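You operate a simulated robot arm through the tools that you are given. There is no shell and no other tool. Be economical: measure what you need, move in short steps, check, and stop when the job is done.

Carry out the task below with a simulated robot arm. There is one attempt and no reset: what you move stays moved.

TASK
Unscrew the gland, dab it on the grease pad, screw it back tight.
Fine: the gland in the steel block.

It is judged by the outcome, as a careful person would: the job done as asked, and still so three seconds after it is handed in. It fails if anything else is knocked over, pushed out of place, dropped, spilled or broken.

THE ROBOT
A 6-joint arm with a two-finger parallel gripper, fixed in place. Base frame: the origin is at the foot of the arm, x ahead of it, y to its left, z up. Lengths are in cm, angles in degrees, forces in N, time in s.
Its first joint turns from -66.0 to 66.0 degrees. Payload 2.7 kg.
Tool frame: the origin (TCP) lies between the finger pads and is the grasp point; the fingertips stand 2.3 cm ahead of it; z points along the fingers, y is the line along which they close. The gripper opens to 9.4 cm. The fingers are 3.8 cm wide and 1 cm thick; the gripper's body (5.4 by 9.6 cm) begins 3.9 cm behind the TCP.
Orientation is that of the tool frame in the base frame, as a unit quaternion [x, y, z, w]. With the fingers straight down and closing along the base's y, the tool's x points along the base's -x, its y along +y and its z along -z.

THE INTERFACE
- The arm moves only by the tool step_arm. Its argument "deltas" is text: rows parted by semicolons, each of 7 numbers parted by spaces: the turn, a rotation vector about the base's x, y, z in units of 45 degrees (1.0 is 45 degrees), then the shift along the base's x, y, z in units of 200 mm (1.0 is 200 mm), then the finger opening in cm, from 0 to 9.4. In form: ax ay az x y z hand; .... A call has 1 to 20 rows; each row is the pose to reach, as a shift and turn from the pose commanded when the call began. A call with a number of a shift or a turn outside -1 to 1 is refused whole. A row lasts 0.2 s, in which the tool goes at most 5 cm and 8.6 degrees; a call with a longer step from one row to the next is refused whole, and so is a gripper value outside its range. A pose out of reach is approached as far as the arm can. The call stops where the force on the tool passes 40 N (or 10 N more than at its start, if that is more) or the arm is blocked; 0.2 s more then pass. The fingers move at their own pace (about 4.5 cm/s each) and stop on an object; they squeeze with about 40 N. The grip force told is the motor's: it shows also when the fingers shut on nothing. Time passes only in rows, and 0.2 s behind the last, so rows that repeat a pose let the fingers close. It gives the time, the measured TCP pose, the force on the tool (base axes), the opening and the grip force at its end, in the units of the frame above (readings bear some noise).
- Cameras (640 x 400 px; columns grow to the right, rows downward): "scene" is fixed at [6.39, -42.24, 142.03]; the picture's right is [0.90, -0.43, 0.00], its down [-0.16, -0.34, -0.93] and it looks along [0.40, 0.84, -0.37] (base axes); focal length 369 px, centre (320, 200). "wrist" rides on the gripper at [-3.9, 0, -4.4] in the tool frame; the picture's right is [0.00, -1.00, 0.00], its down [0.97, 0.00, -0.24] and it looks along [0.24, 0.00, 0.97] (tool axes); focal length 218 px, centre (320, 200).
- camera(camera): a new picture of that camera. No time passes.
- locate(camera, pixels): for up to 12 pixels [column, row] of the newest picture of that camera ("zoom" is the newest enlarged one), the place [x, y, z] in the base frame of the surface seen there, good to about 0.2 cm, but the place of the scene camera against the robot may be out by one fixed shift of up to 1.2 cm in any direction. No time passes.
- zoom(camera, box): a new picture of the part [left, top, right, bottom] of that camera's present view, enlarged. No time passes.
- hand_in(): hands the job in; it is judged then, once.

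Work in short steps. Measure before you move; look again where a grasp or a placing could have gone wrong, and mend it. You have 80 turns and 34 pictures in all, the two below and enlarged ones among them. Open the gripper and draw the arm clear of the work before you hand the job in, unless the task says otherwise; then end with one line.

The tools are called after "Call:" as name(argument=value, ...) on one line, values as JSON. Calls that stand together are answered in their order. step_arm: Moves the arm, as the interface text tells. Its arguments: {"type":"object","properties":{"deltas":{"type":"string"}},"required":["deltas"]} The other tools are called the same way: camera (camera) takes a picture; locate (camera, pixels) gives the place of the surface under pixels of a picture; zoom (camera, box) takes an enlarged picture of a part of a camera's view; hand_in () hands the job in.

At the start:

```text
time_s: 0.0
position: [37.84, -0.36, 112.29]
ee_rot: [0.001, 1.0, -0.001, 0.0]
force: [-0.7, -0.1, -0.3]
width: 9.42
gripper_force: 0.0
```

scene: 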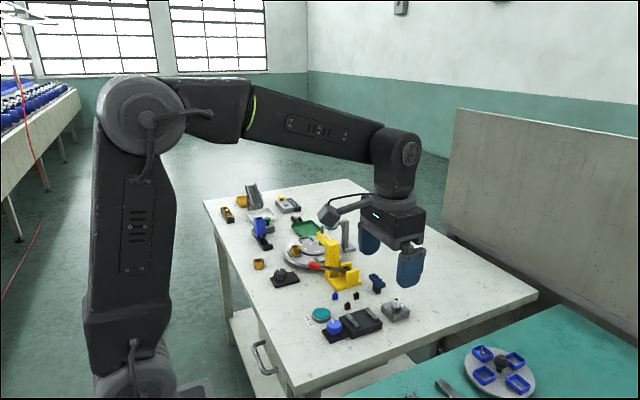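
wrist: 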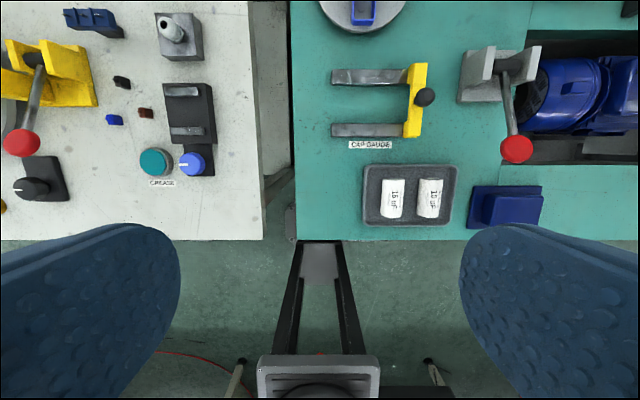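

The wrist picture shows a steel block with a fitting at (178,35) and the teal grease pad at (155,162). I'll zoom in and measure both.

Call:
zoom(camera="wrist", box=[100, 0, 260, 200])

Call:
zoom(camera="scene", box=[290, 260, 430, 350])

Call:
locate(camera="wrist", pixels=[[165, 22], [175, 33], [182, 40], [165, 55], [198, 56], [155, 162], [143, 162], [168, 162], [195, 162], [190, 100]])

```text
2.00 times, centred on (180, 100) of wrist
```

zoom: 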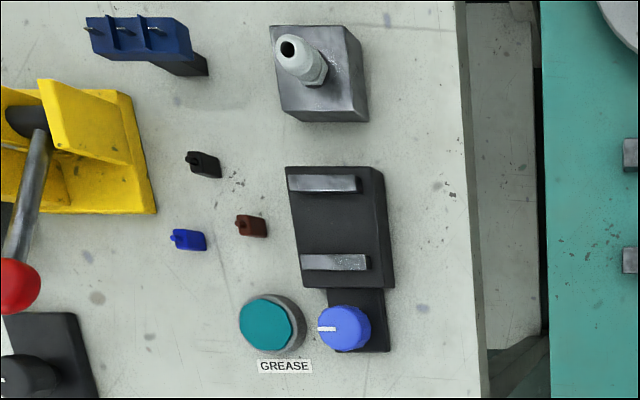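

```text
4.44 times, centred on (360, 305) of scene
```

zoom: 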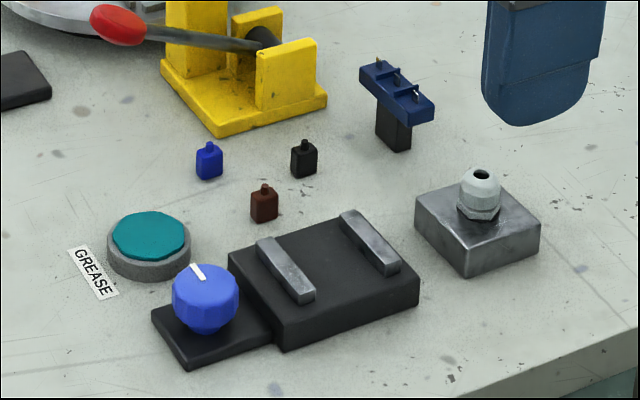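

```text
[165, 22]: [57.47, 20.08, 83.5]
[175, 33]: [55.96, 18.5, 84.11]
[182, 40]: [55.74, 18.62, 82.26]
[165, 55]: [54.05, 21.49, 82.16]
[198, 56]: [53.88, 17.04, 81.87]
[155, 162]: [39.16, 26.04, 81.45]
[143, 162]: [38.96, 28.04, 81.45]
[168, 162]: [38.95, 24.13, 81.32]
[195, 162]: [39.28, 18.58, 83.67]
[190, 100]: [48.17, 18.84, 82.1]
```

Call:
step_arm(deltas="0 0 0 0.113 0.118 -0.06 9.4;0 0 0 0.226 0.236 -0.12 9.4;0 0 0 0.339 0.354 -0.2 9.4;0 0 0 0.452 0.472 -0.3 9.4;0 0 0 0.565 0.59 -0.4 9.4;0 0 0 0.678 0.708 -0.5 9.4;0 0 0 0.791 0.826 -0.6 9.4;0 0 0 0.903 0.943 -0.7 9.4;0 0 0 0.903 0.943 -0.765 9.4;0 0 0 0.903 0.943 -0.765 9.4")

Call:
camera(camera="wrist")

```text
time_s: 2.2
position: [55.66, 18.56, 97.04]
ee_rot: [0.0, 1.0, 0.0, 0.0]
force: [-0.2, -0.2, -0.3]
width: 9.4
gripper_force: 0.0
```

```text
29 pictures are left
```

wrist: 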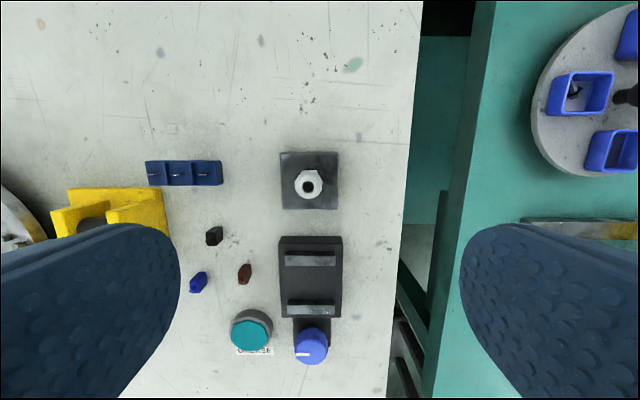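

Call:
zoom(camera="wrist", box=[260, 140, 360, 230])

Call:
locate(camera="wrist", pixels=[[300, 180], [316, 180], [308, 177], [308, 195], [299, 186], [318, 186], [285, 160], [332, 160], [308, 205], [250, 200], [248, 336], [310, 345]])

```text
4.44 times, centred on (310, 185) of wrist
```

zoom: 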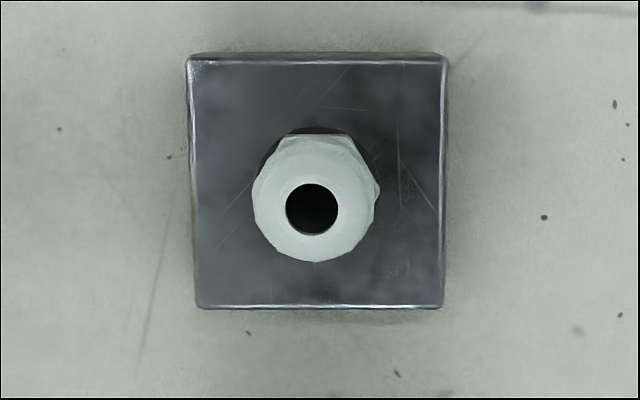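

```text
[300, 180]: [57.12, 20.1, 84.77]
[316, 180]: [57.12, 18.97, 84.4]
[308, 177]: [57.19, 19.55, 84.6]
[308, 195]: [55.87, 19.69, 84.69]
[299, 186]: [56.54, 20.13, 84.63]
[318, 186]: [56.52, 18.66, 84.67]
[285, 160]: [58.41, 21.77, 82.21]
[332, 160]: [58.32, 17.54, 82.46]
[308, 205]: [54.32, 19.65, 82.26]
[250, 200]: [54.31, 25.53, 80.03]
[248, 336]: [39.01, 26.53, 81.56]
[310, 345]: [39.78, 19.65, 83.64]
```

The gland's axis comes to about (56.5, 19.4), with its top at about z 85 and the block top at 82.2. Its hex flats face ±x. I'll centre above it and turn the tool −90° so that the fingers close on the flats.

Call:
step_arm(deltas="0 0 -0.16 0.042 0.042 0 8;0 0 -0.33 0.042 0.042 0 6;0 0 -0.5 0.042 0.042 0 5;0 0 -0.67 0.042 0.042 0 5;0 0 -0.84 0.042 0.042 0 5;0 0 -1 0.042 0.042 0 5")

Call:
step_arm(deltas="0 0 -0.16 0 0 -0.05 5;0 0 -0.33 0 0 -0.1 5;0 0 -0.5 0 0 -0.15 5;0 0 -0.67 0 0 -0.2 5;0 0 -0.84 0 0 -0.25 5;0 0 -1 0 0 -0.3 5;0 0 -1 0 0 -0.3 5")

Call:
camera(camera="wrist")

Call:
zoom(camera="scene", box=[350, 230, 470, 340])

```text
time_s: 3.6
position: [56.58, 19.4, 96.91]
ee_rot: [0.385, 0.923, 0.0, 0.0]
force: [0.3, 0.0, 0.0]
width: 5.01
gripper_force: 0.1
```

```text
time_s: 5.2
position: [56.67, 19.42, 90.98]
ee_rot: [0.707, 0.707, 0.0, 0.0]
force: [-0.1, 0.0, -0.4]
width: 5.02
gripper_force: 0.0
```

```text
27 pictures are left
```

wrist: 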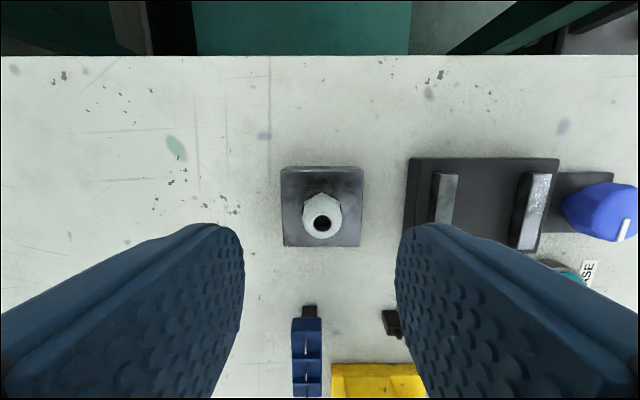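

```text
3.64 times, centred on (410, 285) of scene
```

zoom: 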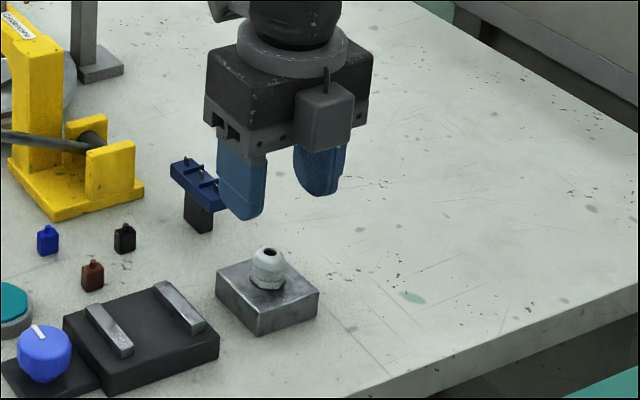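

The view confirms the axis at about (56.5, 19.3). I'll lower to z 84.9, with the tips just above the block, and close.

Call:
step_arm(deltas="0 0 0 -0.005 -0.004 -0.1 5;0 0 0 -0.005 -0.004 -0.2 5;0 0 0 -0.005 -0.004 -0.27 5;0 0 0 -0.005 -0.004 -0.304 5;0 0 0 -0.005 -0.004 -0.304 5")

Call:
step_arm(deltas="0 0 0 0 0 0 3;0 0 0 0 0 0 2;0 0 0 0 0 0 1;0 0 0 0 0 0 1;0 0 0 0 0 0 1")

Call:
zoom(camera="scene", box=[350, 230, 470, 340])

```text
time_s: 6.4
position: [56.41, 19.44, 85.16]
ee_rot: [0.708, 0.706, -0.001, 0.0]
force: [-0.2, -0.1, -0.7]
width: 4.97
gripper_force: 0.1
```

```text
time_s: 7.6
position: [56.44, 19.36, 84.94]
ee_rot: [0.707, 0.707, 0.001, 0.0]
force: [0.9, -0.9, 0.2]
width: 1.99
gripper_force: 39.9
```

```text
3.64 times, centred on (410, 285) of scene
```

zoom: 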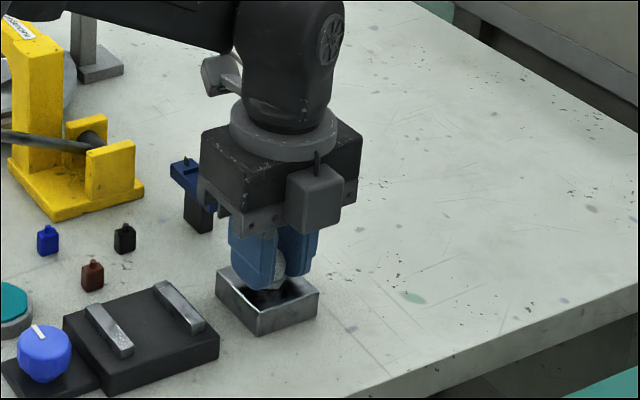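

It is gripped on the flats at width 1.99. I'll turn +45° (counter-clockwise) and watch the forces.

Call:
step_arm(deltas="0 0 0.16 0 0 0 1;0 0 0.33 0 0 0 1;0 0 0.5 0 0 0 1;0 0 0.67 0 0 0 1;0 0 0.84 0 0 0 1;0 0 1 0 0 0 1;0 0 1 0 0 0 1")

```text
time_s: 9.2
position: [56.6, 19.32, 85.19]
ee_rot: [0.382, 0.924, 0.001, 0.002]
force: [1.3, 0.2, 9.4]
width: 1.71
gripper_force: 39.7
```

Call:
step_arm(deltas="0 0 0 0 0 0.004 1;0 0 0 0 0 0.004 1")

Call:
camera(camera="wrist")

```text
time_s: 9.8
position: [56.51, 19.44, 85.09]
ee_rot: [0.382, 0.924, 0.0, 0.001]
force: [3.2, 3.5, 9.4]
width: 1.68
gripper_force: 40.1
```

```text
24 pictures are left
```

wrist: 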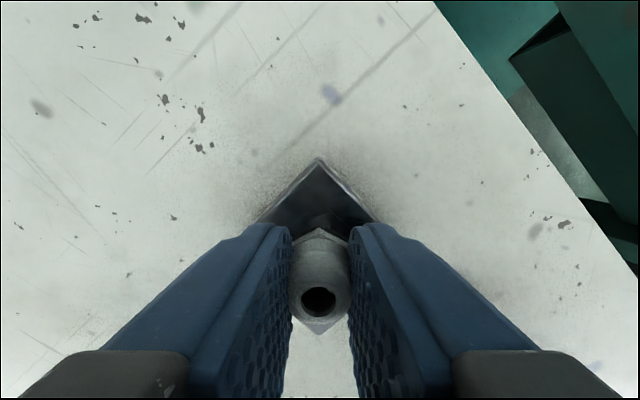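

The fingers now sit on the flats, with a hex corner pointing up between them at (320,230). I'll go on turning with a slight lift.

Call:
step_arm(deltas="0 0 0.16 0 0 0.001 1;0 0 0.33 0 0 0.002 1;0 0 0.5 0 0 0.003 1;0 0 0.67 0 0 0.004 1;0 0 0.84 0 0 0.005 1;0 0 1 0 0 0.006 1;0 0 1 0 0 0.006 1")

Call:
camera(camera="wrist")

```text
time_s: 11.4
position: [56.57, 19.45, 85.19]
ee_rot: [-0.001, 1.0, 0.001, 0.001]
force: [10.4, 7.6, 7.5]
width: 1.76
gripper_force: 40.0
```

```text
23 pictures are left
```

wrist: 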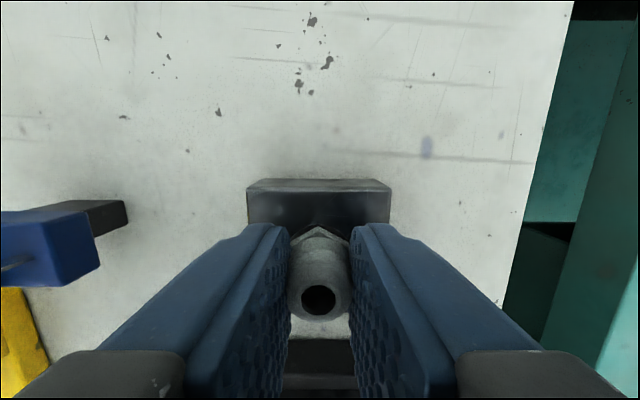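

The gland turns with the fingers: a corner faces +x where a flat faced before. A lateral force is building up, so I'll ease by +x/+y while turning on.

Call:
step_arm(deltas="0 0 0.16 0.002 0.002 0.002 1;0 0 0.33 0.004 0.003 0.004 1;0 0 0.5 0.005 0.003 0.005 1;0 0 0.67 0.005 0.003 0.006 1;0 0 0.84 0.005 0.003 0.007 1;0 0 1 0.005 0.003 0.008 1;0 0 1 0.005 0.003 0.008 1")

Call:
step_arm(deltas="0 0 0.16 0 0 0.002 1;0 0 0.33 0 0 0.003 1;0 0 0.5 0 0 0.004 1;0 0 0.67 0 0 0.005 1;0 0 0.84 0 0 0.006 1;0 0 1 0 0 0.007 1;0 0 1 0 0 0.007 1")

```text
time_s: 13.0
position: [56.56, 19.45, 85.4]
ee_rot: [-0.384, 0.923, 0.0, 0.001]
force: [3.7, 10.1, 2.3]
width: 1.77
gripper_force: 39.5
```

```text
time_s: 14.6
position: [56.6, 19.39, 85.53]
ee_rot: [0.708, -0.706, -0.001, 0.002]
force: [-4.4, 12.6, 0.5]
width: 1.76
gripper_force: 39.9
```

Call:
step_arm(deltas="0 0 0.16 0 0.002 0 1;0 0 0.33 -0.002 0.004 0.001 1;0 0 0.5 -0.002 0.005 0.002 1;0 0 0.67 -0.002 0.005 0.003 1;0 0 0.84 -0.002 0.005 0.003 1;0 0 1 -0.002 0.005 0.004 1;0 0 1 -0.002 0.005 0.004 1")

Call:
camera(camera="wrist")

Call:
zoom(camera="scene", box=[370, 260, 430, 330])

```text
time_s: 16.2
position: [56.6, 19.48, 85.61]
ee_rot: [0.924, -0.383, 0.0, 0.0]
force: [-3.7, 2.8, 1.0]
width: 1.75
gripper_force: 39.8
```

```text
22 pictures are left
```

wrist: 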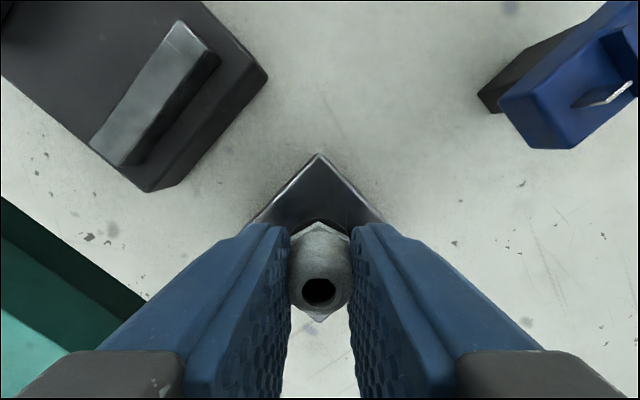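

```text
5.71 times, centred on (400, 295) of scene
```

zoom: 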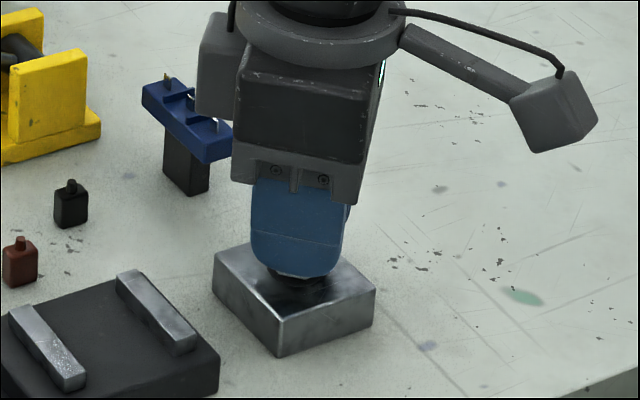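

The gland still turns with the grip and is rising, with a dark gap visible below the fingers. I'll carry on turning.

Call:
step_arm(deltas="0 0 0.16 0 0 0 1;0 0 0.33 0 0 0.001 1;0 0 0.5 0 0 0.002 1;0 0 0.67 0 0 0.003 1;0 0 0.84 0 0 0.003 1;0 0 1 0 0 0.004 1;0 0 1 0 0 0.004 1")

Call:
zoom(camera="scene", box=[370, 260, 430, 330])

```text
time_s: 17.8
position: [56.57, 19.49, 85.58]
ee_rot: [1.0, 0.001, 0.0, 0.0]
force: [-2.3, -2.3, -0.1]
width: 1.78
gripper_force: 40.5
```

```text
5.71 times, centred on (400, 295) of scene
```

zoom: 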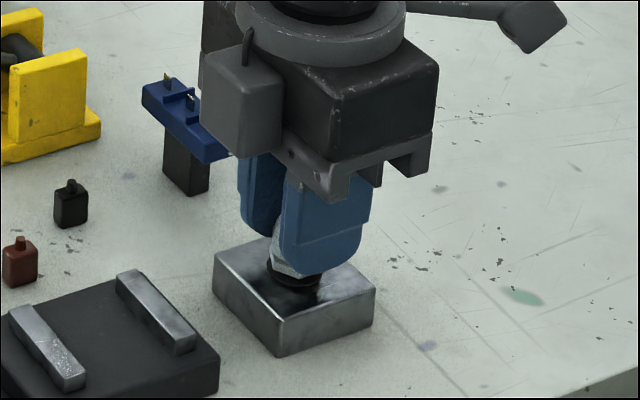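

Black thread now shows below the hex, so it is unscrewing. I'll keep turning.

Call:
step_arm(deltas="0 0 0.16 0 0 0 1;0 0 0.33 0 0 0.002 1;0 0 0.5 0 0 0.003 1;0 0 0.67 0 0 0.004 1;0 0 0.84 0 0 0.005 1;0 0 1 0 0 0.006 1;0 0 1 0 0 0.006 1")

Call:
step_arm(deltas="0 0 0.16 0 0 0 1;0 0 0.33 0 0 0.002 1;0 0 0.5 0 0 0.003 1;0 0 0.67 0 0 0.004 1;0 0 0.84 0 0 0.005 1;0 0 1 0 0 0.006 1;0 0 1 0 0 0.006 1")

Call:
zoom(camera="scene", box=[370, 260, 430, 330])

```text
time_s: 18.6
position: [56.55, 19.68, 85.73]
ee_rot: [0.988, 0.155, 0.007, 0.014]
force: [5.6, -9.5, -0.6]
width: 1.8
gripper_force: 39.5
stopped in row 4: the force on the tool passed its limit (the readings are from after the stop); the commanded pose is now the measured one
out of reach, approached as far as the arm can: row 3, 4
```

```text
time_s: 18.9
position: [56.39, 19.65, 85.82]
ee_rot: [0.986, 0.165, 0.013, 0.024]
force: [6.4, -6.5, -4.4]
width: 1.78
gripper_force: 40.4
stopped in row 1: the force on the tool passed its limit (the readings are from after the stop); the commanded pose is now the measured one
out of reach, approached as far as the arm can: row 1
```

```text
5.71 times, centred on (400, 295) of scene
```

zoom: 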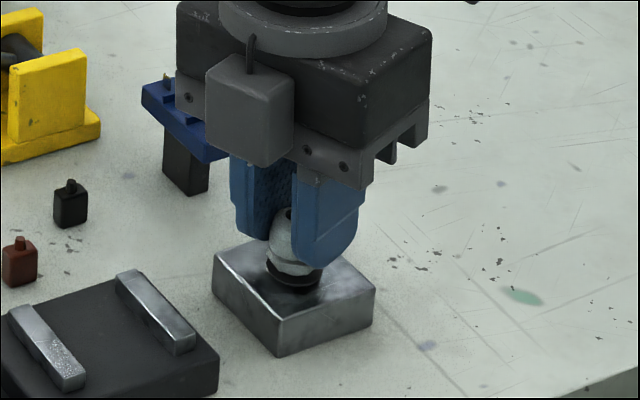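

The wrist joint's limit is at about +198°. I'll release, lift, take out the small tilt, then wind back 300° to the next flat alignment.

Call:
step_arm(deltas="0 0 0 0 0 0 3;0 0 0 0 0 0 5;0.055 0.043 0 0.008 -0.01 0.05 5;0.055 0.043 0 0.008 -0.01 0.15 5;0.055 0.043 0 0.008 -0.01 0.25 5;0.055 0.043 0 0.008 -0.01 0.25 5")

Call:
step_arm(deltas="0 0 -0.16 0 0 0 5;0 0 -0.33 0 0 0 5;0 0 -0.5 0 0 0 5;0 0 -0.67 0 0 0 5;0 0 -0.84 0 0 0 5;0 0 -1 0 0 0 5")

Call:
step_arm(deltas="0 0 -0.16 0 0 0 5;0 0 -0.33 0 0 0 5;0 0 -0.5 0 0 0 5;0 0 -0.67 0 0 0 5;0 0 -0.84 0 0 0 5;0 0 -1 0 0 0 5")

Call:
camera(camera="wrist")

```text
time_s: 20.4
position: [55.66, 21.08, 90.81]
ee_rot: [0.987, 0.159, 0.002, 0.004]
force: [-0.1, 0.4, -0.1]
width: 4.98
gripper_force: 0.0
out of reach, approached as far as the arm can: row 3, 4, 5, 6
```

```text
time_s: 21.8
position: [55.71, 21.04, 90.74]
ee_rot: [0.974, -0.225, 0.001, 0.0]
force: [-0.4, -0.7, 0.0]
width: 5.02
gripper_force: 0.1
```

```text
time_s: 23.1
position: [55.7, 21.03, 90.74]
ee_rot: [0.814, -0.581, 0.001, 0.0]
force: [0.2, -1.2, -0.3]
width: 4.99
gripper_force: 0.1
```

```text
18 pictures are left
```

wrist: 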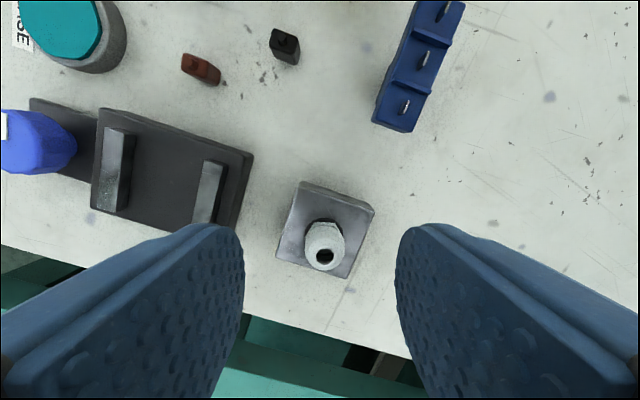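

The gland is upright and undisturbed. I'll wind back the rest and recentre at (56.55, 19.45).

Call:
step_arm(deltas="0 0 -0.16 0.02 -0.04 0 5;0 0 -0.33 0.042 -0.079 0 5;0 0 -0.5 0.042 -0.079 0 5;0 0 -0.67 0.042 -0.079 0 5;0 0 -0.84 0.042 -0.079 0 5;0 0 -1 0.042 -0.079 0 5")

Call:
step_arm(deltas="0 0 -0.16 0 0 0 5;0 0 -0.33 0 0 0 5;0 0 -0.5 0 0 0 5;0 0 -0.67 0 0 0 5;0 0 -0.84 0 0 0 5;0 0 -1 0 0 0 5")

Call:
step_arm(deltas="0 0 -0.16 0 0 0 5;0 0 -0.33 0 0 0 5;0 0 -0.5 0 0 0 5;0 0 -0.67 0 0 0 5;0 0 -0.84 0 0 0 5;0 0 -1 0 0 0 5")

Call:
step_arm(deltas="0 0 -0.16 0 0 0 5;0 0 -0.33 0 0 0 5;0 0 -0.5 0 0 0 5;0 0 -0.67 0 0 0 5;0 0 -0.84 0 0 0 5;0 0 -1 0 0 0 5")

Call:
step_arm(deltas="0 0 -0.16 0 0 0 5;0 0 -0.33 0 0 0 5;0 0 -0.5 0 0 0 5;0 0 -0.66 0 0 0 5;0 0 -0.66 0 0 0 5")

Call:
camera(camera="wrist")

```text
time_s: 24.6
position: [56.57, 19.34, 90.81]
ee_rot: [-0.53, 0.848, -0.001, 0.0]
force: [-0.1, 0.0, 0.3]
width: 4.99
gripper_force: 0.0
```

```text
time_s: 25.9
position: [56.53, 19.38, 90.76]
ee_rot: [-0.166, 0.986, 0.0, 0.0]
force: [0.1, 0.2, 0.2]
width: 5.0
gripper_force: 0.0
```

```text
time_s: 27.4
position: [56.52, 19.46, 90.78]
ee_rot: [0.225, 0.974, -0.001, -0.002]
force: [0.2, -0.3, 0.2]
width: 5.01
gripper_force: 0.1
```

```text
time_s: 28.8
position: [56.56, 19.35, 90.81]
ee_rot: [0.58, 0.814, -0.001, -0.001]
force: [0.2, 0.6, 0.1]
width: 4.99
gripper_force: 0.1
```

```text
time_s: 29.9
position: [56.52, 19.38, 90.87]
ee_rot: [0.77, 0.638, 0.001, -0.001]
force: [-0.1, -0.2, -0.9]
width: 5.0
gripper_force: 0.1
```

```text
17 pictures are left
```

wrist: 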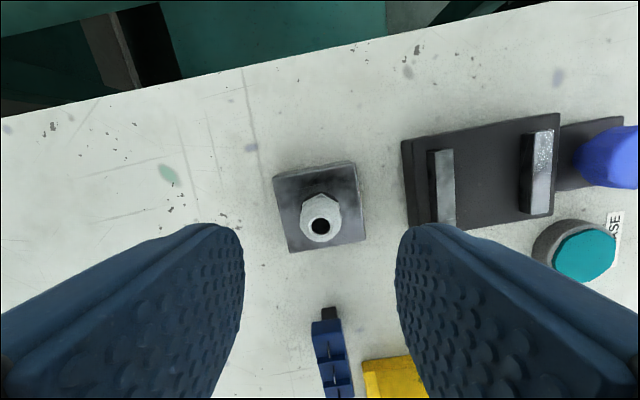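

A hex corner is at the top centre, so the flats are aligned. I'll descend to z≈85.3 and grip.

Call:
step_arm(deltas="0 0 0 0 0.002 -0.1 5;0 0 0 0 0.002 -0.2 5;0 0 0 0 0.002 -0.25 5;0 0 0 0 0.002 -0.275 5;0 0 0 0 0.002 -0.275 5")

Call:
step_arm(deltas="0 0 0 0 0 0 3;0 0 0 0 0 0 2;0 0 0 0 0 0 1;0 0 0 0 0 0 1;0 0 0 0 0 0 1")

Call:
step_arm(deltas="0 0 0.16 0 0 0 1;0 0 0.33 0 0 0.002 1;0 0 0.5 0 0 0.003 1;0 0 0.67 0 0 0.004 1;0 0 0.84 0 0 0.005 1;0 0 1 0 0 0.006 1;0 0 1 0 0 0.006 1")

Call:
step_arm(deltas="0 0 0.16 0 0 0 1;0 0 0.33 0 0 0.002 1;0 0 0.5 0 0 0.003 1;0 0 0.67 0 0 0.004 1;0 0 0.84 0 0 0.005 1;0 0 1 0 0 0.006 1;0 0 1 0 0 0.006 1")

Call:
zoom(camera="scene", box=[370, 260, 430, 330])

```text
time_s: 31.1
position: [56.51, 19.43, 85.18]
ee_rot: [0.769, 0.64, 0.0, -0.001]
force: [-0.5, 0.0, -0.6]
width: 4.99
gripper_force: 0.1
```

```text
time_s: 32.4
position: [56.6, 19.49, 85.33]
ee_rot: [0.768, 0.64, 0.0, -0.001]
force: [-2.2, 1.9, -0.6]
width: 1.96
gripper_force: 39.6
```

```text
time_s: 34.0
position: [56.61, 19.53, 85.45]
ee_rot: [0.464, 0.886, -0.001, -0.001]
force: [-3.6, 1.1, -0.8]
width: 1.99
gripper_force: 40.3
```

```text
time_s: 35.5
position: [56.67, 19.54, 85.58]
ee_rot: [0.092, 0.996, -0.001, 0.0]
force: [2.1, -1.1, 0.4]
width: 2.0
gripper_force: 40.4
```

```text
5.71 times, centred on (400, 295) of scene
```

zoom: 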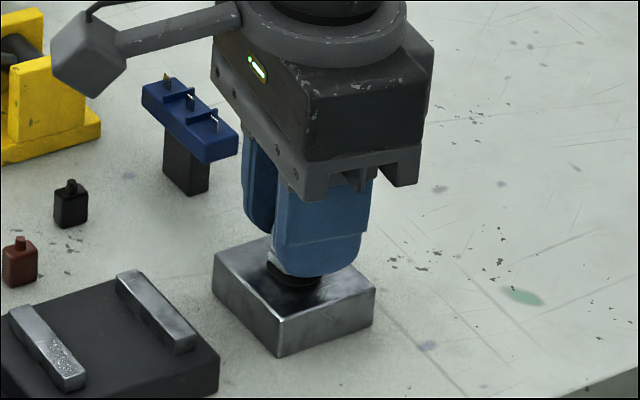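

Width 2.0 means a firm grip on the hex. I'll continue turning.

Call:
step_arm(deltas="0 0 0.16 0 0 0 1;0 0 0.33 0 0 0.001 1;0 0 0.5 0 0 0.002 1;0 0 0.67 0 0 0.002 1;0 0 0.84 0 0 0.003 1;0 0 1 0 0 0.003 1;0 0 1 0 0 0.003 1")

Call:
step_arm(deltas="0 0 0.16 0 0 0 1;0 0 0.33 0 0 0.001 1;0 0 0.5 0 0 0.002 1;0 0 0.67 0 0 0.002 1;0 0 0.84 0 0 0.003 1;0 0 1 0 0 0.003 1;0 0 1 0 0 0.003 1")

Call:
step_arm(deltas="0 0 0.16 0 0 0 1;0 0 0.33 0 0 0.001 1;0 0 0.5 0 0 0.002 1;0 0 0.67 0 0 0.002 1;0 0 0.84 0 0 0.003 1;0 0 1 0 0 0.003 1;0 0 1 0 0 0.003 1")

Call:
zoom(camera="scene", box=[370, 260, 430, 330])

```text
time_s: 37.1
position: [56.55, 19.59, 85.69]
ee_rot: [-0.298, 0.955, -0.002, -0.001]
force: [0.6, 1.8, -0.2]
width: 1.79
gripper_force: 40.4
```

```text
time_s: 38.8
position: [56.48, 19.51, 85.58]
ee_rot: [-0.639, 0.769, -0.001, -0.002]
force: [-5.7, 3.7, -0.7]
width: 1.97
gripper_force: 40.1
```

```text
time_s: 40.4
position: [56.5, 19.45, 85.83]
ee_rot: [0.885, -0.465, 0.002, -0.001]
force: [0.9, -1.4, -1.4]
width: 1.76
gripper_force: 39.8
```

```text
5.71 times, centred on (400, 295) of scene
```

zoom: 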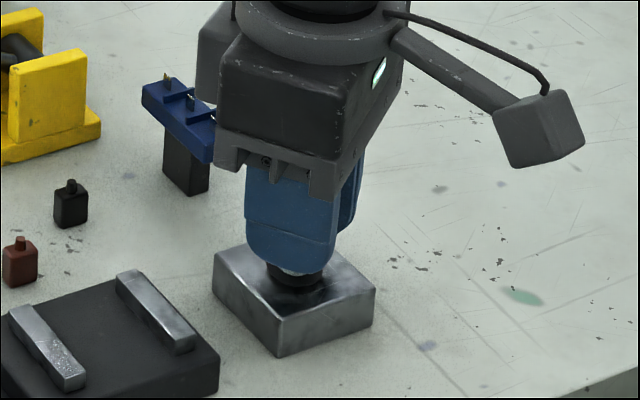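

Call:
zoom(camera="wrist", box=[240, 140, 400, 340])

```text
2.00 times, centred on (320, 240) of wrist
```

zoom: 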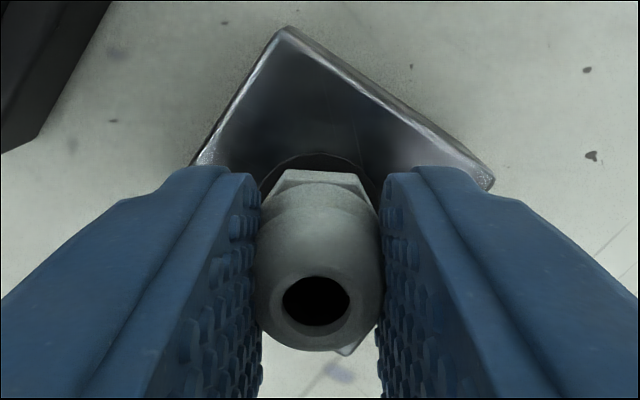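

The wrist view shows a hex flat at the top and the tips riding on the dome (width 1.76). The flats measure about 2.0, so I lifted faster than the thread rises. I'll open, wind back 210° to a flat alignment and grip lower.

Call:
step_arm(deltas="0 0 0 0 0 0 3;0 0 0 0 0 0 5;0 0 -0.16 0 0 0 5;0 0 -0.33 0 0 0 5;0 0 -0.5 0 0 0 5;0 0 -0.67 0 0 0 5;0 0 -0.84 0 0 0 5;0 0 -1 0 0 0 5")

Call:
step_arm(deltas="0 0 -0.16 0 0 0 5;0 0 -0.33 0 0 0 5;0 0 -0.5 0 0 0 5;0 0 -0.67 0 0 0 5;0 0 -0.84 0 0 0 5;0 0 -1 0 0 0 5")

Call:
step_arm(deltas="0 0 -0.16 0 0 0 5;0 0 -0.33 0 0 0 5;0 0 -0.5 0 0 0 5;0 0 -0.67 0 0 0 5;0 0 -0.84 0 0 0 5;0 0 -1 0 0 0 5")

Call:
step_arm(deltas="0 0 -0.16 0 0 0 5;0 0 -0.33 0 0 0 5;0 0 -0.5 0 0 0 5;0 0 -0.67 0 0 0 5;0 0 -0.84 0 0 0 5;0 0 -1 0 0 0 5")

Call:
step_arm(deltas="0 0 -0.16 0 0 0 5;0 0 -0.33 0 0 0 5;0 0 -0.5 0 0 0 5;0 0 -0.67 0 0 0 5;0 0 -0.67 0 0 0 5")

Call:
zoom(camera="wrist", box=[240, 140, 400, 340])

Call:
zoom(camera="scene", box=[370, 260, 430, 330])

```text
time_s: 42.1
position: [56.54, 19.56, 85.76]
ee_rot: [-0.638, 0.77, -0.002, 0.0]
force: [0.3, 0.0, 0.6]
width: 4.97
gripper_force: 0.1
```

```text
time_s: 43.5
position: [56.53, 19.38, 85.67]
ee_rot: [-0.294, 0.956, -0.001, 0.0]
force: [0.0, 0.9, -0.6]
width: 5.0
gripper_force: 0.0
```

```text
time_s: 45.0
position: [56.49, 19.45, 85.8]
ee_rot: [0.094, 0.996, -0.001, -0.001]
force: [-0.9, 0.0, -0.1]
width: 5.02
gripper_force: 0.1
```

```text
time_s: 46.4
position: [56.5, 19.47, 85.55]
ee_rot: [0.467, 0.884, 0.0, -0.001]
force: [-1.1, 0.7, -0.2]
width: 5.01
gripper_force: 0.1
```

```text
time_s: 47.5
position: [56.49, 19.51, 85.75]
ee_rot: [0.681, 0.733, 0.0, -0.001]
force: [-0.5, -0.3, -0.3]
width: 5.0
gripper_force: 0.1
```

```text
2.00 times, centred on (320, 240) of wrist
```

zoom: 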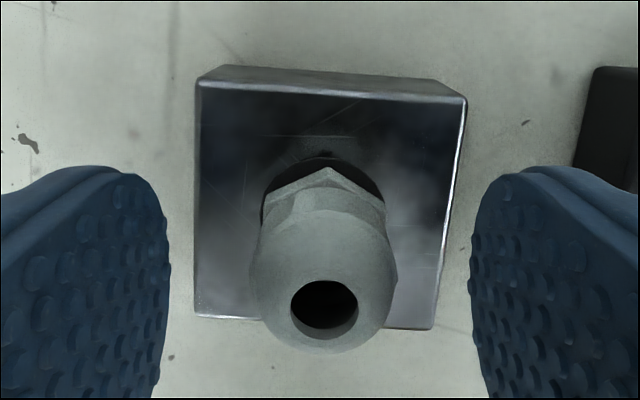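

```text
5.71 times, centred on (400, 295) of scene
```

zoom: 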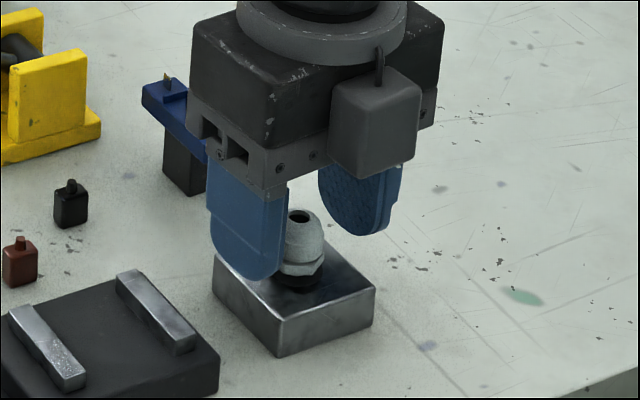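

Aligned to the flats; the hex bottom is about 0.5 cm off the block. I'll lower to z≈85.05, grip, and turn with a gentler lift.

Call:
step_arm(deltas="0 0 0 0 0 -0.018 5;0 0 0 0 0 -0.034 5;0 0 0 0 0 -0.034 3;0 0 0 0 0 -0.034 1;0 0 0 0 0 -0.034 1;0 0 0 0 0 -0.034 1;0 0 0 0 0 -0.034 1")

Call:
step_arm(deltas="0 0 0.16 0 0 0 1;0 0 0.33 0 0 0.001 1;0 0 0.5 0 0 0.001 1;0 0 0.67 0 0 0.001 1;0 0 0.84 0 0 0.002 1;0 0 1 0 0 0.002 1;0 0 1 0 0 0.002 1")

Call:
step_arm(deltas="0 0 0.16 0 0 0 1;0 0 0.33 0 0 0.001 1;0 0 0.5 0 0 0.001 1;0 0 0.67 0 0 0.001 1;0 0 0.84 0 0 0.002 1;0 0 1 0 0 0.002 1;0 0 1 0 0 0.002 1")

Call:
step_arm(deltas="0 0 0.16 0 0 0 1;0 0 0.33 0 0 0.001 1;0 0 0.5 0 0 0.001 1;0 0 0.67 0 0 0.001 1;0 0 0.84 0 0 0.002 1;0 0 1 0 0 0.002 1;0 0 1 0 0 0.002 1")

```text
time_s: 49.1
position: [56.56, 19.41, 85.12]
ee_rot: [0.679, 0.734, -0.001, -0.002]
force: [-6.1, -1.1, -0.1]
width: 1.98
gripper_force: 39.8
```

```text
time_s: 50.8
position: [56.48, 19.44, 85.11]
ee_rot: [0.347, 0.938, -0.001, -0.001]
force: [-2.6, -2.0, -1.3]
width: 2.04
gripper_force: 40.1
```

```text
time_s: 52.4
position: [56.43, 19.48, 85.0]
ee_rot: [-0.038, 0.999, -0.001, -0.001]
force: [0.0, 0.5, -0.7]
width: 1.99
gripper_force: 39.9
```

```text
time_s: 54.0
position: [56.54, 19.44, 85.09]
ee_rot: [-0.418, 0.909, -0.001, -0.001]
force: [-0.1, 0.3, 0.7]
width: 1.94
gripper_force: 40.1
```

Call:
step_arm(deltas="0 0 0.16 0 0 0 1;0 0 0.33 0 0 0.001 1;0 0 0.5 0 0 0.001 1;0 0 0.67 0 0 0.001 1;0 0 0.84 0 0 0.002 1;0 0 1 0 0 0.002 1;0 0 1 0 0 0.002 1")

Call:
step_arm(deltas="0 0 0.16 0 0 0 1;0 0 0.33 0 0 0.001 1;0 0 0.5 0 0 0.001 1;0 0 0.67 0 0 0.001 1;0 0 0.84 0 0 0.002 1;0 0 1 0 0 0.002 1;0 0 1 0 0 0.002 1")

Call:
step_arm(deltas="0 0 0.16 0 0 0 1;0 0 0.33 0 0 0.001 1;0 0 0.5 0 0 0.001 1;0 0 0.67 0 0 0.001 1;0 0 0.84 0 0 0.002 1;0 0 0.84 0 0 0.002 1")

Call:
zoom(camera="scene", box=[370, 260, 430, 330])

```text
time_s: 55.5
position: [56.48, 19.5, 85.15]
ee_rot: [0.734, -0.679, 0.001, 0.0]
force: [0.2, -0.5, 0.3]
width: 1.95
gripper_force: 40.1
```

```text
time_s: 57.1
position: [56.53, 19.53, 85.07]
ee_rot: [0.938, -0.347, 0.001, -0.001]
force: [-0.4, -0.6, -0.6]
width: 1.98
gripper_force: 39.8
```

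```text
time_s: 58.5
position: [56.55, 19.37, 85.23]
ee_rot: [1.0, -0.024, 0.002, -0.001]
force: [0.6, 0.2, 0.3]
width: 1.76
gripper_force: 40.1
```

```text
5.71 times, centred on (400, 295) of scene
```

zoom: 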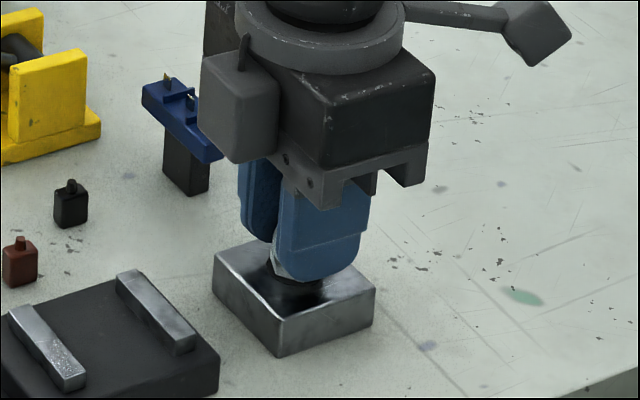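

Forces have stayed near zero, so the thread may be free. I'll try a small test lift and look at the force.

Call:
step_arm(deltas="0 0 0 0 0 0.005 1;0 0 0 0 0 0.01 1;0 0 0 0 0 0.015 1;0 0 0 0 0 0.015 1")

Call:
zoom(camera="scene", box=[370, 260, 430, 330])

```text
time_s: 59.5
position: [56.5, 19.52, 85.63]
ee_rot: [1.0, -0.025, 0.001, -0.001]
force: [0.0, 0.2, -0.5]
width: 1.97
gripper_force: 39.6
```

```text
5.71 times, centred on (400, 295) of scene
```

zoom: 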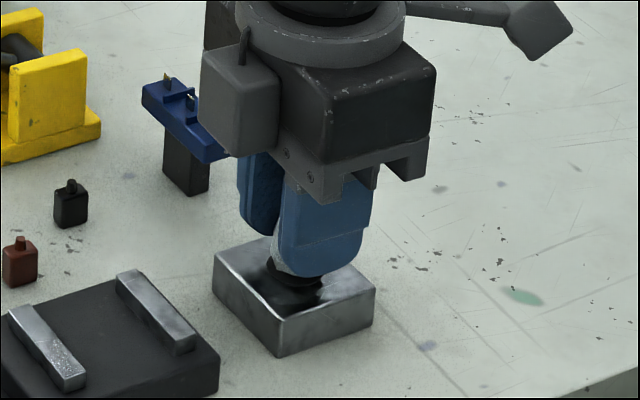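

There is no resistance and the gland rose with the fingers, so it is free. I'll lift clear.

Call:
step_arm(deltas="0 0 0 0 0 0.02 1;0 0 0 0 0 0.05 1;0 0 0 0 0 0.1 1;0 0 0 0 0 0.17 1;0 0 0 0 0 0.25 1;0 0 0 0 0 0.25 1")

Call:
zoom(camera="scene", box=[310, 230, 430, 340])

```text
time_s: 61.0
position: [56.39, 19.52, 90.7]
ee_rot: [1.0, -0.026, 0.0, -0.001]
force: [0.7, 0.1, -0.7]
width: 1.97
gripper_force: 39.9
```

```text
3.64 times, centred on (370, 285) of scene
```

zoom: 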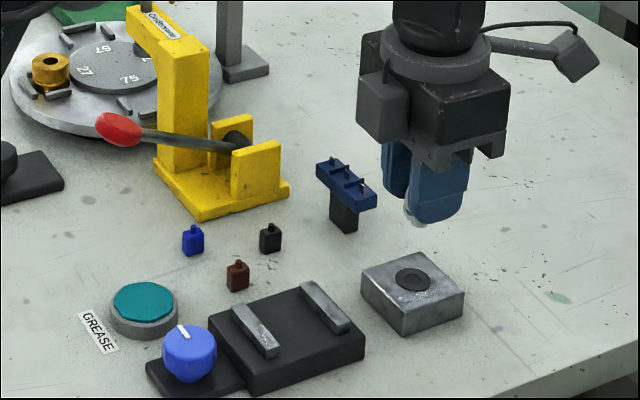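

Call:
zoom(camera="scene", box=[375, 262, 405, 302])

Call:
locate(camera="zoom", pixels=[[320, 200], [280, 200], [360, 200]])

```text
10.00 times, centred on (390, 282) of scene
```

zoom: 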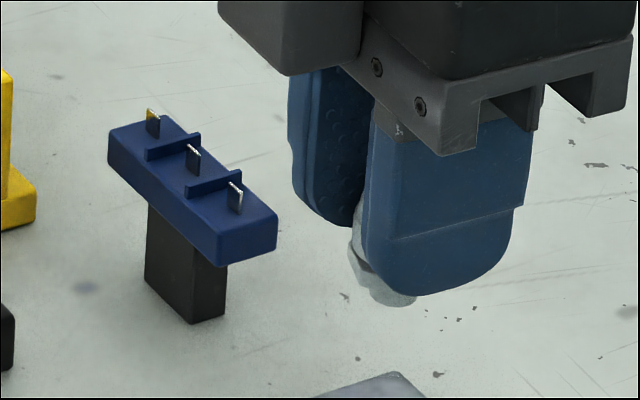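

```text
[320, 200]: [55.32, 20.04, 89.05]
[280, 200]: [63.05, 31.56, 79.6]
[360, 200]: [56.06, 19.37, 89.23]
```

The gland is a cap: only the hex rim protrudes about 0.3 cm below the tips, and the black thread stays in the block. I'll carry it over the grease pad at about (39.1, 26.2).

Call:
step_arm(deltas="0 0 0 -0.15 0.06 0.02 1;0 0 0 -0.33 0.13 0.02 1;0 0 0 -0.51 0.2 0.02 1;0 0 0 -0.69 0.27 0.02 1;0 0 0 -0.865 0.335 0 1;0 0 0 -0.865 0.335 -0.1 1;0 0 0 -0.865 0.335 -0.1 1")

Call:
camera(camera="wrist")

Call:
locate(camera="wrist", pixels=[[250, 200], [320, 200], [320, 240], [320, 300]])

```text
time_s: 62.5
position: [39.28, 26.11, 88.51]
ee_rot: [1.0, -0.026, 0.001, -0.001]
force: [-0.1, -1.0, -0.2]
width: 2.01
gripper_force: 39.7
```

```text
7 pictures are left
```

wrist: 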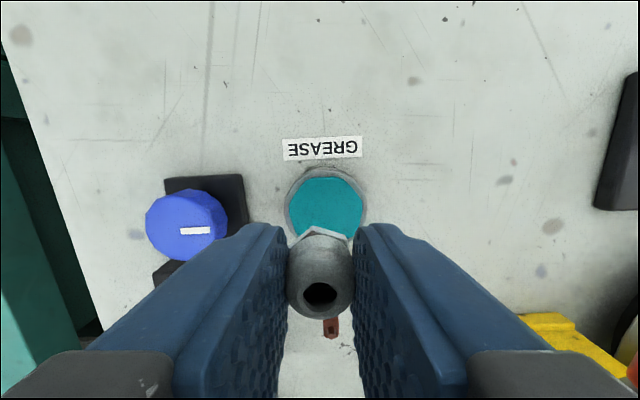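

```text
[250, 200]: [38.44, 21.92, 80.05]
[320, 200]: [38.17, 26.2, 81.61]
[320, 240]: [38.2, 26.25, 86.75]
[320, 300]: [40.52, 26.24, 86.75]
```

The pad centre comes to about (38.4, 26.4). I'll shift over it and lower in stages until contact.

Call:
step_arm(deltas="0 0 0 -0.042 0.013 0 1;0 0 0 -0.042 0.013 -0.1 1;0 0 0 -0.042 0.013 -0.18 1;0 0 0 -0.042 0.013 -0.195 1;0 0 0 -0.042 0.013 -0.195 1")

Call:
step_arm(deltas="0 0 0 0 0 -0.005 1;0 0 0 0 0 -0.01 1;0 0 0 0 0 -0.015 1;0 0 0 0 0 -0.015 1")

```text
time_s: 63.8
position: [38.61, 26.48, 84.91]
ee_rot: [1.0, -0.026, 0.003, -0.002]
force: [-8.3, -8.3, 37.0]
width: 1.98
gripper_force: 40.0
```

```text
time_s: 64.3
position: [38.66, 26.56, 84.92]
ee_rot: [1.0, -0.026, 0.004, -0.004]
force: [-2.3, -2.3, 9.2]
width: 1.99
gripper_force: 40.0
stopped in row 2: the force on the tool passed its limit (the readings are from after the stop); the commanded pose is now the measured one
```

Contact was made at about 37 N, so it is dabbed. I'll raise and check the gland and the pad.

Call:
step_arm(deltas="0 0 0 0 0 0.05 1;0 0 0 0 0 0.15 1;0 0 0 0 0 0.25 1;0 0 0 0 0 0.3 1;0 0 0 0 0 0.3 1")

Call:
zoom(camera="scene", box=[290, 255, 370, 325])

```text
time_s: 65.5
position: [38.61, 26.38, 90.85]
ee_rot: [1.0, -0.026, 0.004, -0.004]
force: [0.5, -0.4, -0.7]
width: 2.0
gripper_force: 39.8
```

```text
5.71 times, centred on (330, 290) of scene
```

zoom: 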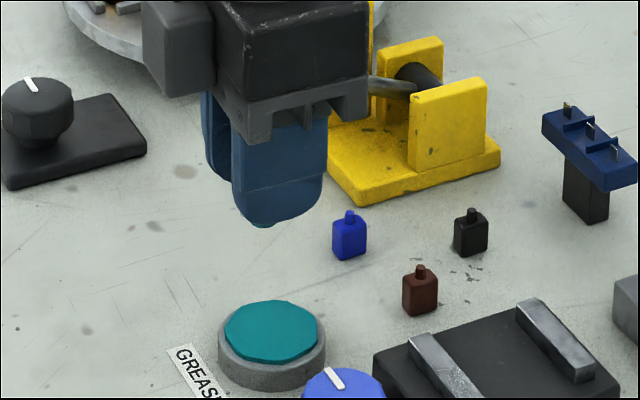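

Call:
zoom(camera="wrist", box=[240, 140, 400, 340])

```text
2.00 times, centred on (320, 240) of wrist
```

zoom: 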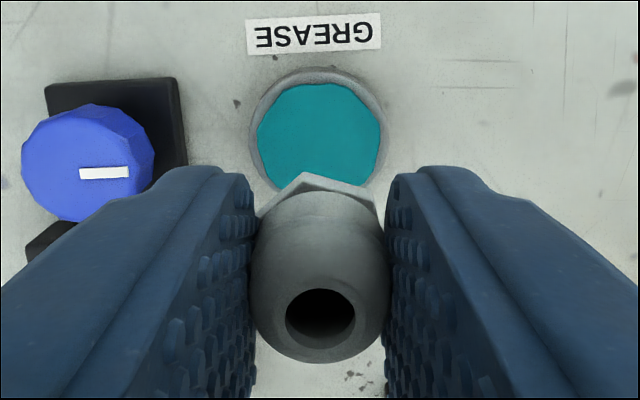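

The gland is still held, with the hex rim about 0.6 cm below the tips, and the contact height agrees with the pad top. I'll carry it back over the block, taking out the small tilt.

Call:
step_arm(deltas="-0.01 0.01 0 0.15 -0.06 0.02 1;-0.01 0.01 0 0.33 -0.13 0.02 1;-0.01 0.01 0 0.51 -0.2 0.02 1;-0.01 0.01 0 0.69 -0.27 0.02 1;-0.01 0.01 0 0.85 -0.335 0 1;-0.01 0.01 0 0.895 -0.347 -0.05 1;-0.01 0.01 0 0.895 -0.347 -0.15 1;-0.01 0.01 0 0.895 -0.347 -0.2 1;-0.01 0.01 0 0.895 -0.347 -0.2 1")

Call:
zoom(camera="scene", box=[370, 260, 430, 330])

```text
time_s: 67.5
position: [56.39, 19.57, 86.89]
ee_rot: [1.0, -0.025, 0.0, 0.001]
force: [1.1, 1.2, -0.7]
width: 2.0
gripper_force: 39.6
```

```text
5.71 times, centred on (400, 295) of scene
```

zoom: 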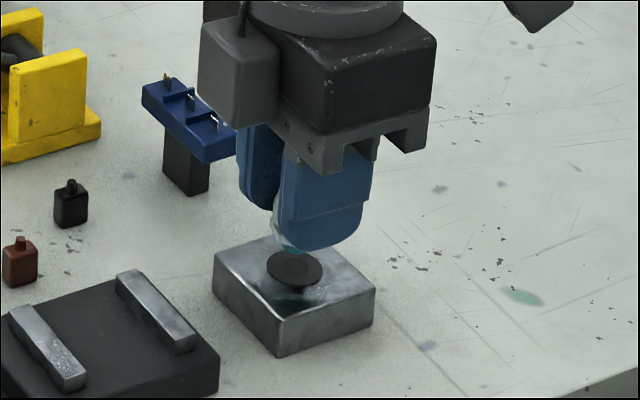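

Teal grease now shows on the gland's rim. I'll lower it gently onto the black seat until contact.

Call:
step_arm(deltas="0 0 0 0.003 -0.003 -0.02 1;0 0 0 0.003 -0.003 -0.04 1;0 0 0 0.003 -0.003 -0.055 1;0 0 0 0.003 -0.003 -0.065 1;0 0 0 0.003 -0.003 -0.065 1")

```text
time_s: 68.7
position: [56.62, 19.52, 85.52]
ee_rot: [1.0, -0.025, -0.002, 0.001]
force: [-9.5, -0.5, 0.5]
width: 2.01
gripper_force: 40.4
```

Call:
step_arm(deltas="0 0 0 -0.004 0 0 1;0 0 0 -0.004 0 -0.005 1;0 0 0 -0.004 0 -0.01 1;0 0 0 -0.004 0 -0.01 1")

```text
time_s: 69.7
position: [56.41, 19.62, 85.56]
ee_rot: [1.0, -0.025, 0.001, 0.001]
force: [-10.6, -2.7, 6.5]
width: 1.98
gripper_force: 39.8
```

It is seated with a light down force (6.5 N). I'll begin turning clockwise, following down a little.

Call:
step_arm(deltas="0 0 -0.16 -0.002 0 0 1;0 0 -0.33 -0.003 0 -0.001 1;0 0 -0.5 -0.003 0 -0.002 1;0 0 -0.67 -0.003 0 -0.003 1;0 0 -0.84 -0.003 0 -0.004 1;0 0 -1 -0.003 0 -0.005 1;0 0 -1 -0.003 0 -0.005 1")

Call:
step_arm(deltas="0 0 -0.16 0 0 0 1;0 0 -0.33 0 0 -0.001 1;0 0 -0.5 0 0 -0.002 1;0 0 -0.67 0 0 -0.002 1;0 0 -0.84 0 0 -0.003 1;0 0 -1 0 0 -0.003 1;0 0 -1 0 0 -0.003 1")

```text
time_s: 71.3
position: [56.46, 19.53, 85.31]
ee_rot: [0.913, -0.407, 0.001, 0.0]
force: [2.8, -2.9, 10.1]
width: 1.97
gripper_force: 39.8
```

```text
time_s: 72.9
position: [56.48, 19.4, 85.27]
ee_rot: [-0.688, 0.725, 0.0, 0.0]
force: [5.6, -1.7, 13.2]
width: 1.95
gripper_force: 40.0
```

Call:
step_arm(deltas="0 0 -0.16 0 0 0 1;0 0 -0.33 0 0 -0.001 1;0 0 -0.5 0 0 -0.002 1;0 0 -0.67 0 0 -0.002 1;0 0 -0.84 0 0 -0.003 1;0 0 -1 0 0 -0.003 1;0 0 -1 0 0 -0.003 1")

Call:
step_arm(deltas="0 0 -0.16 0 0 0 1;0 0 -0.33 0 0 -0.001 1;0 0 -0.5 0 0 -0.002 1;0 0 -0.67 0 0 -0.002 1;0 0 -0.84 0 0 -0.003 1;0 0 -1 0 0 -0.003 1;0 0 -1 0 0 -0.003 1")

Call:
step_arm(deltas="0 0 -0.16 0 0 0 1;0 0 -0.33 0 0 -0.001 1;0 0 -0.5 0 0 -0.002 1;0 0 -0.67 0 0 -0.002 1;0 0 -0.84 0 0 -0.003 1;0 0 -1 0 0 -0.003 1;0 0 -1 0 0 -0.003 1")

Call:
zoom(camera="wrist", box=[240, 140, 400, 340])

```text
time_s: 74.5
position: [56.42, 19.43, 85.25]
ee_rot: [-0.358, 0.934, 0.001, 0.001]
force: [11.6, -2.0, 12.5]
width: 1.98
gripper_force: 39.8
```

```text
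time_s: 76.1
position: [56.42, 19.32, 85.11]
ee_rot: [0.027, 1.0, 0.002, 0.002]
force: [12.2, -2.5, 13.5]
width: 1.99
gripper_force: 40.3
```

```text
time_s: 77.7
position: [56.42, 19.52, 85.1]
ee_rot: [0.407, 0.913, 0.001, 0.002]
force: [10.9, -3.0, 13.1]
width: 2.0
gripper_force: 40.5
```

```text
2.00 times, centred on (320, 240) of wrist
```

zoom: 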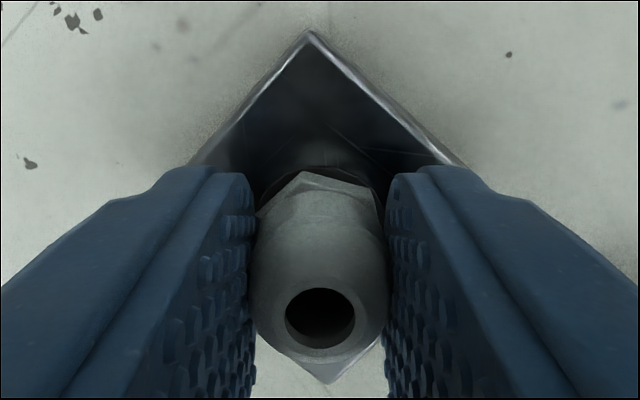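

The gland turns with the fingers and descends at a steady force, so the thread is engaged. I'll continue toward the wrist limit, easing +x.

Call:
step_arm(deltas="0 0 -0.16 0.002 0 0 1;0 0 -0.33 0.004 0 -0.001 1;0 0 -0.5 0.004 0 -0.002 1;0 0 -0.67 0.004 0 -0.002 1;0 0 -0.84 0.004 0 -0.003 1;0 0 -1 0.004 0 -0.003 1;0 0 -1 0.004 0 -0.003 1")

Call:
step_arm(deltas="0 0 -0.16 0 0 0 1;0 0 -0.33 0 0 -0.001 1;0 0 -0.5 0 0 -0.002 1;0 0 -0.67 0 0 -0.002 1;0 0 -0.84 0 0 -0.003 1;0 0 -1 0 0 -0.003 1;0 0 -1 0 0 -0.003 1")

```text
time_s: 79.3
position: [56.46, 19.46, 85.05]
ee_rot: [0.726, 0.688, 0.0, 0.001]
force: [1.4, -0.8, 15.1]
width: 1.99
gripper_force: 40.0
```

```text
time_s: 80.9
position: [56.41, 19.52, 85.04]
ee_rot: [0.934, 0.358, 0.001, 0.0]
force: [-1.8, 0.4, 18.3]
width: 2.01
gripper_force: 40.1
```

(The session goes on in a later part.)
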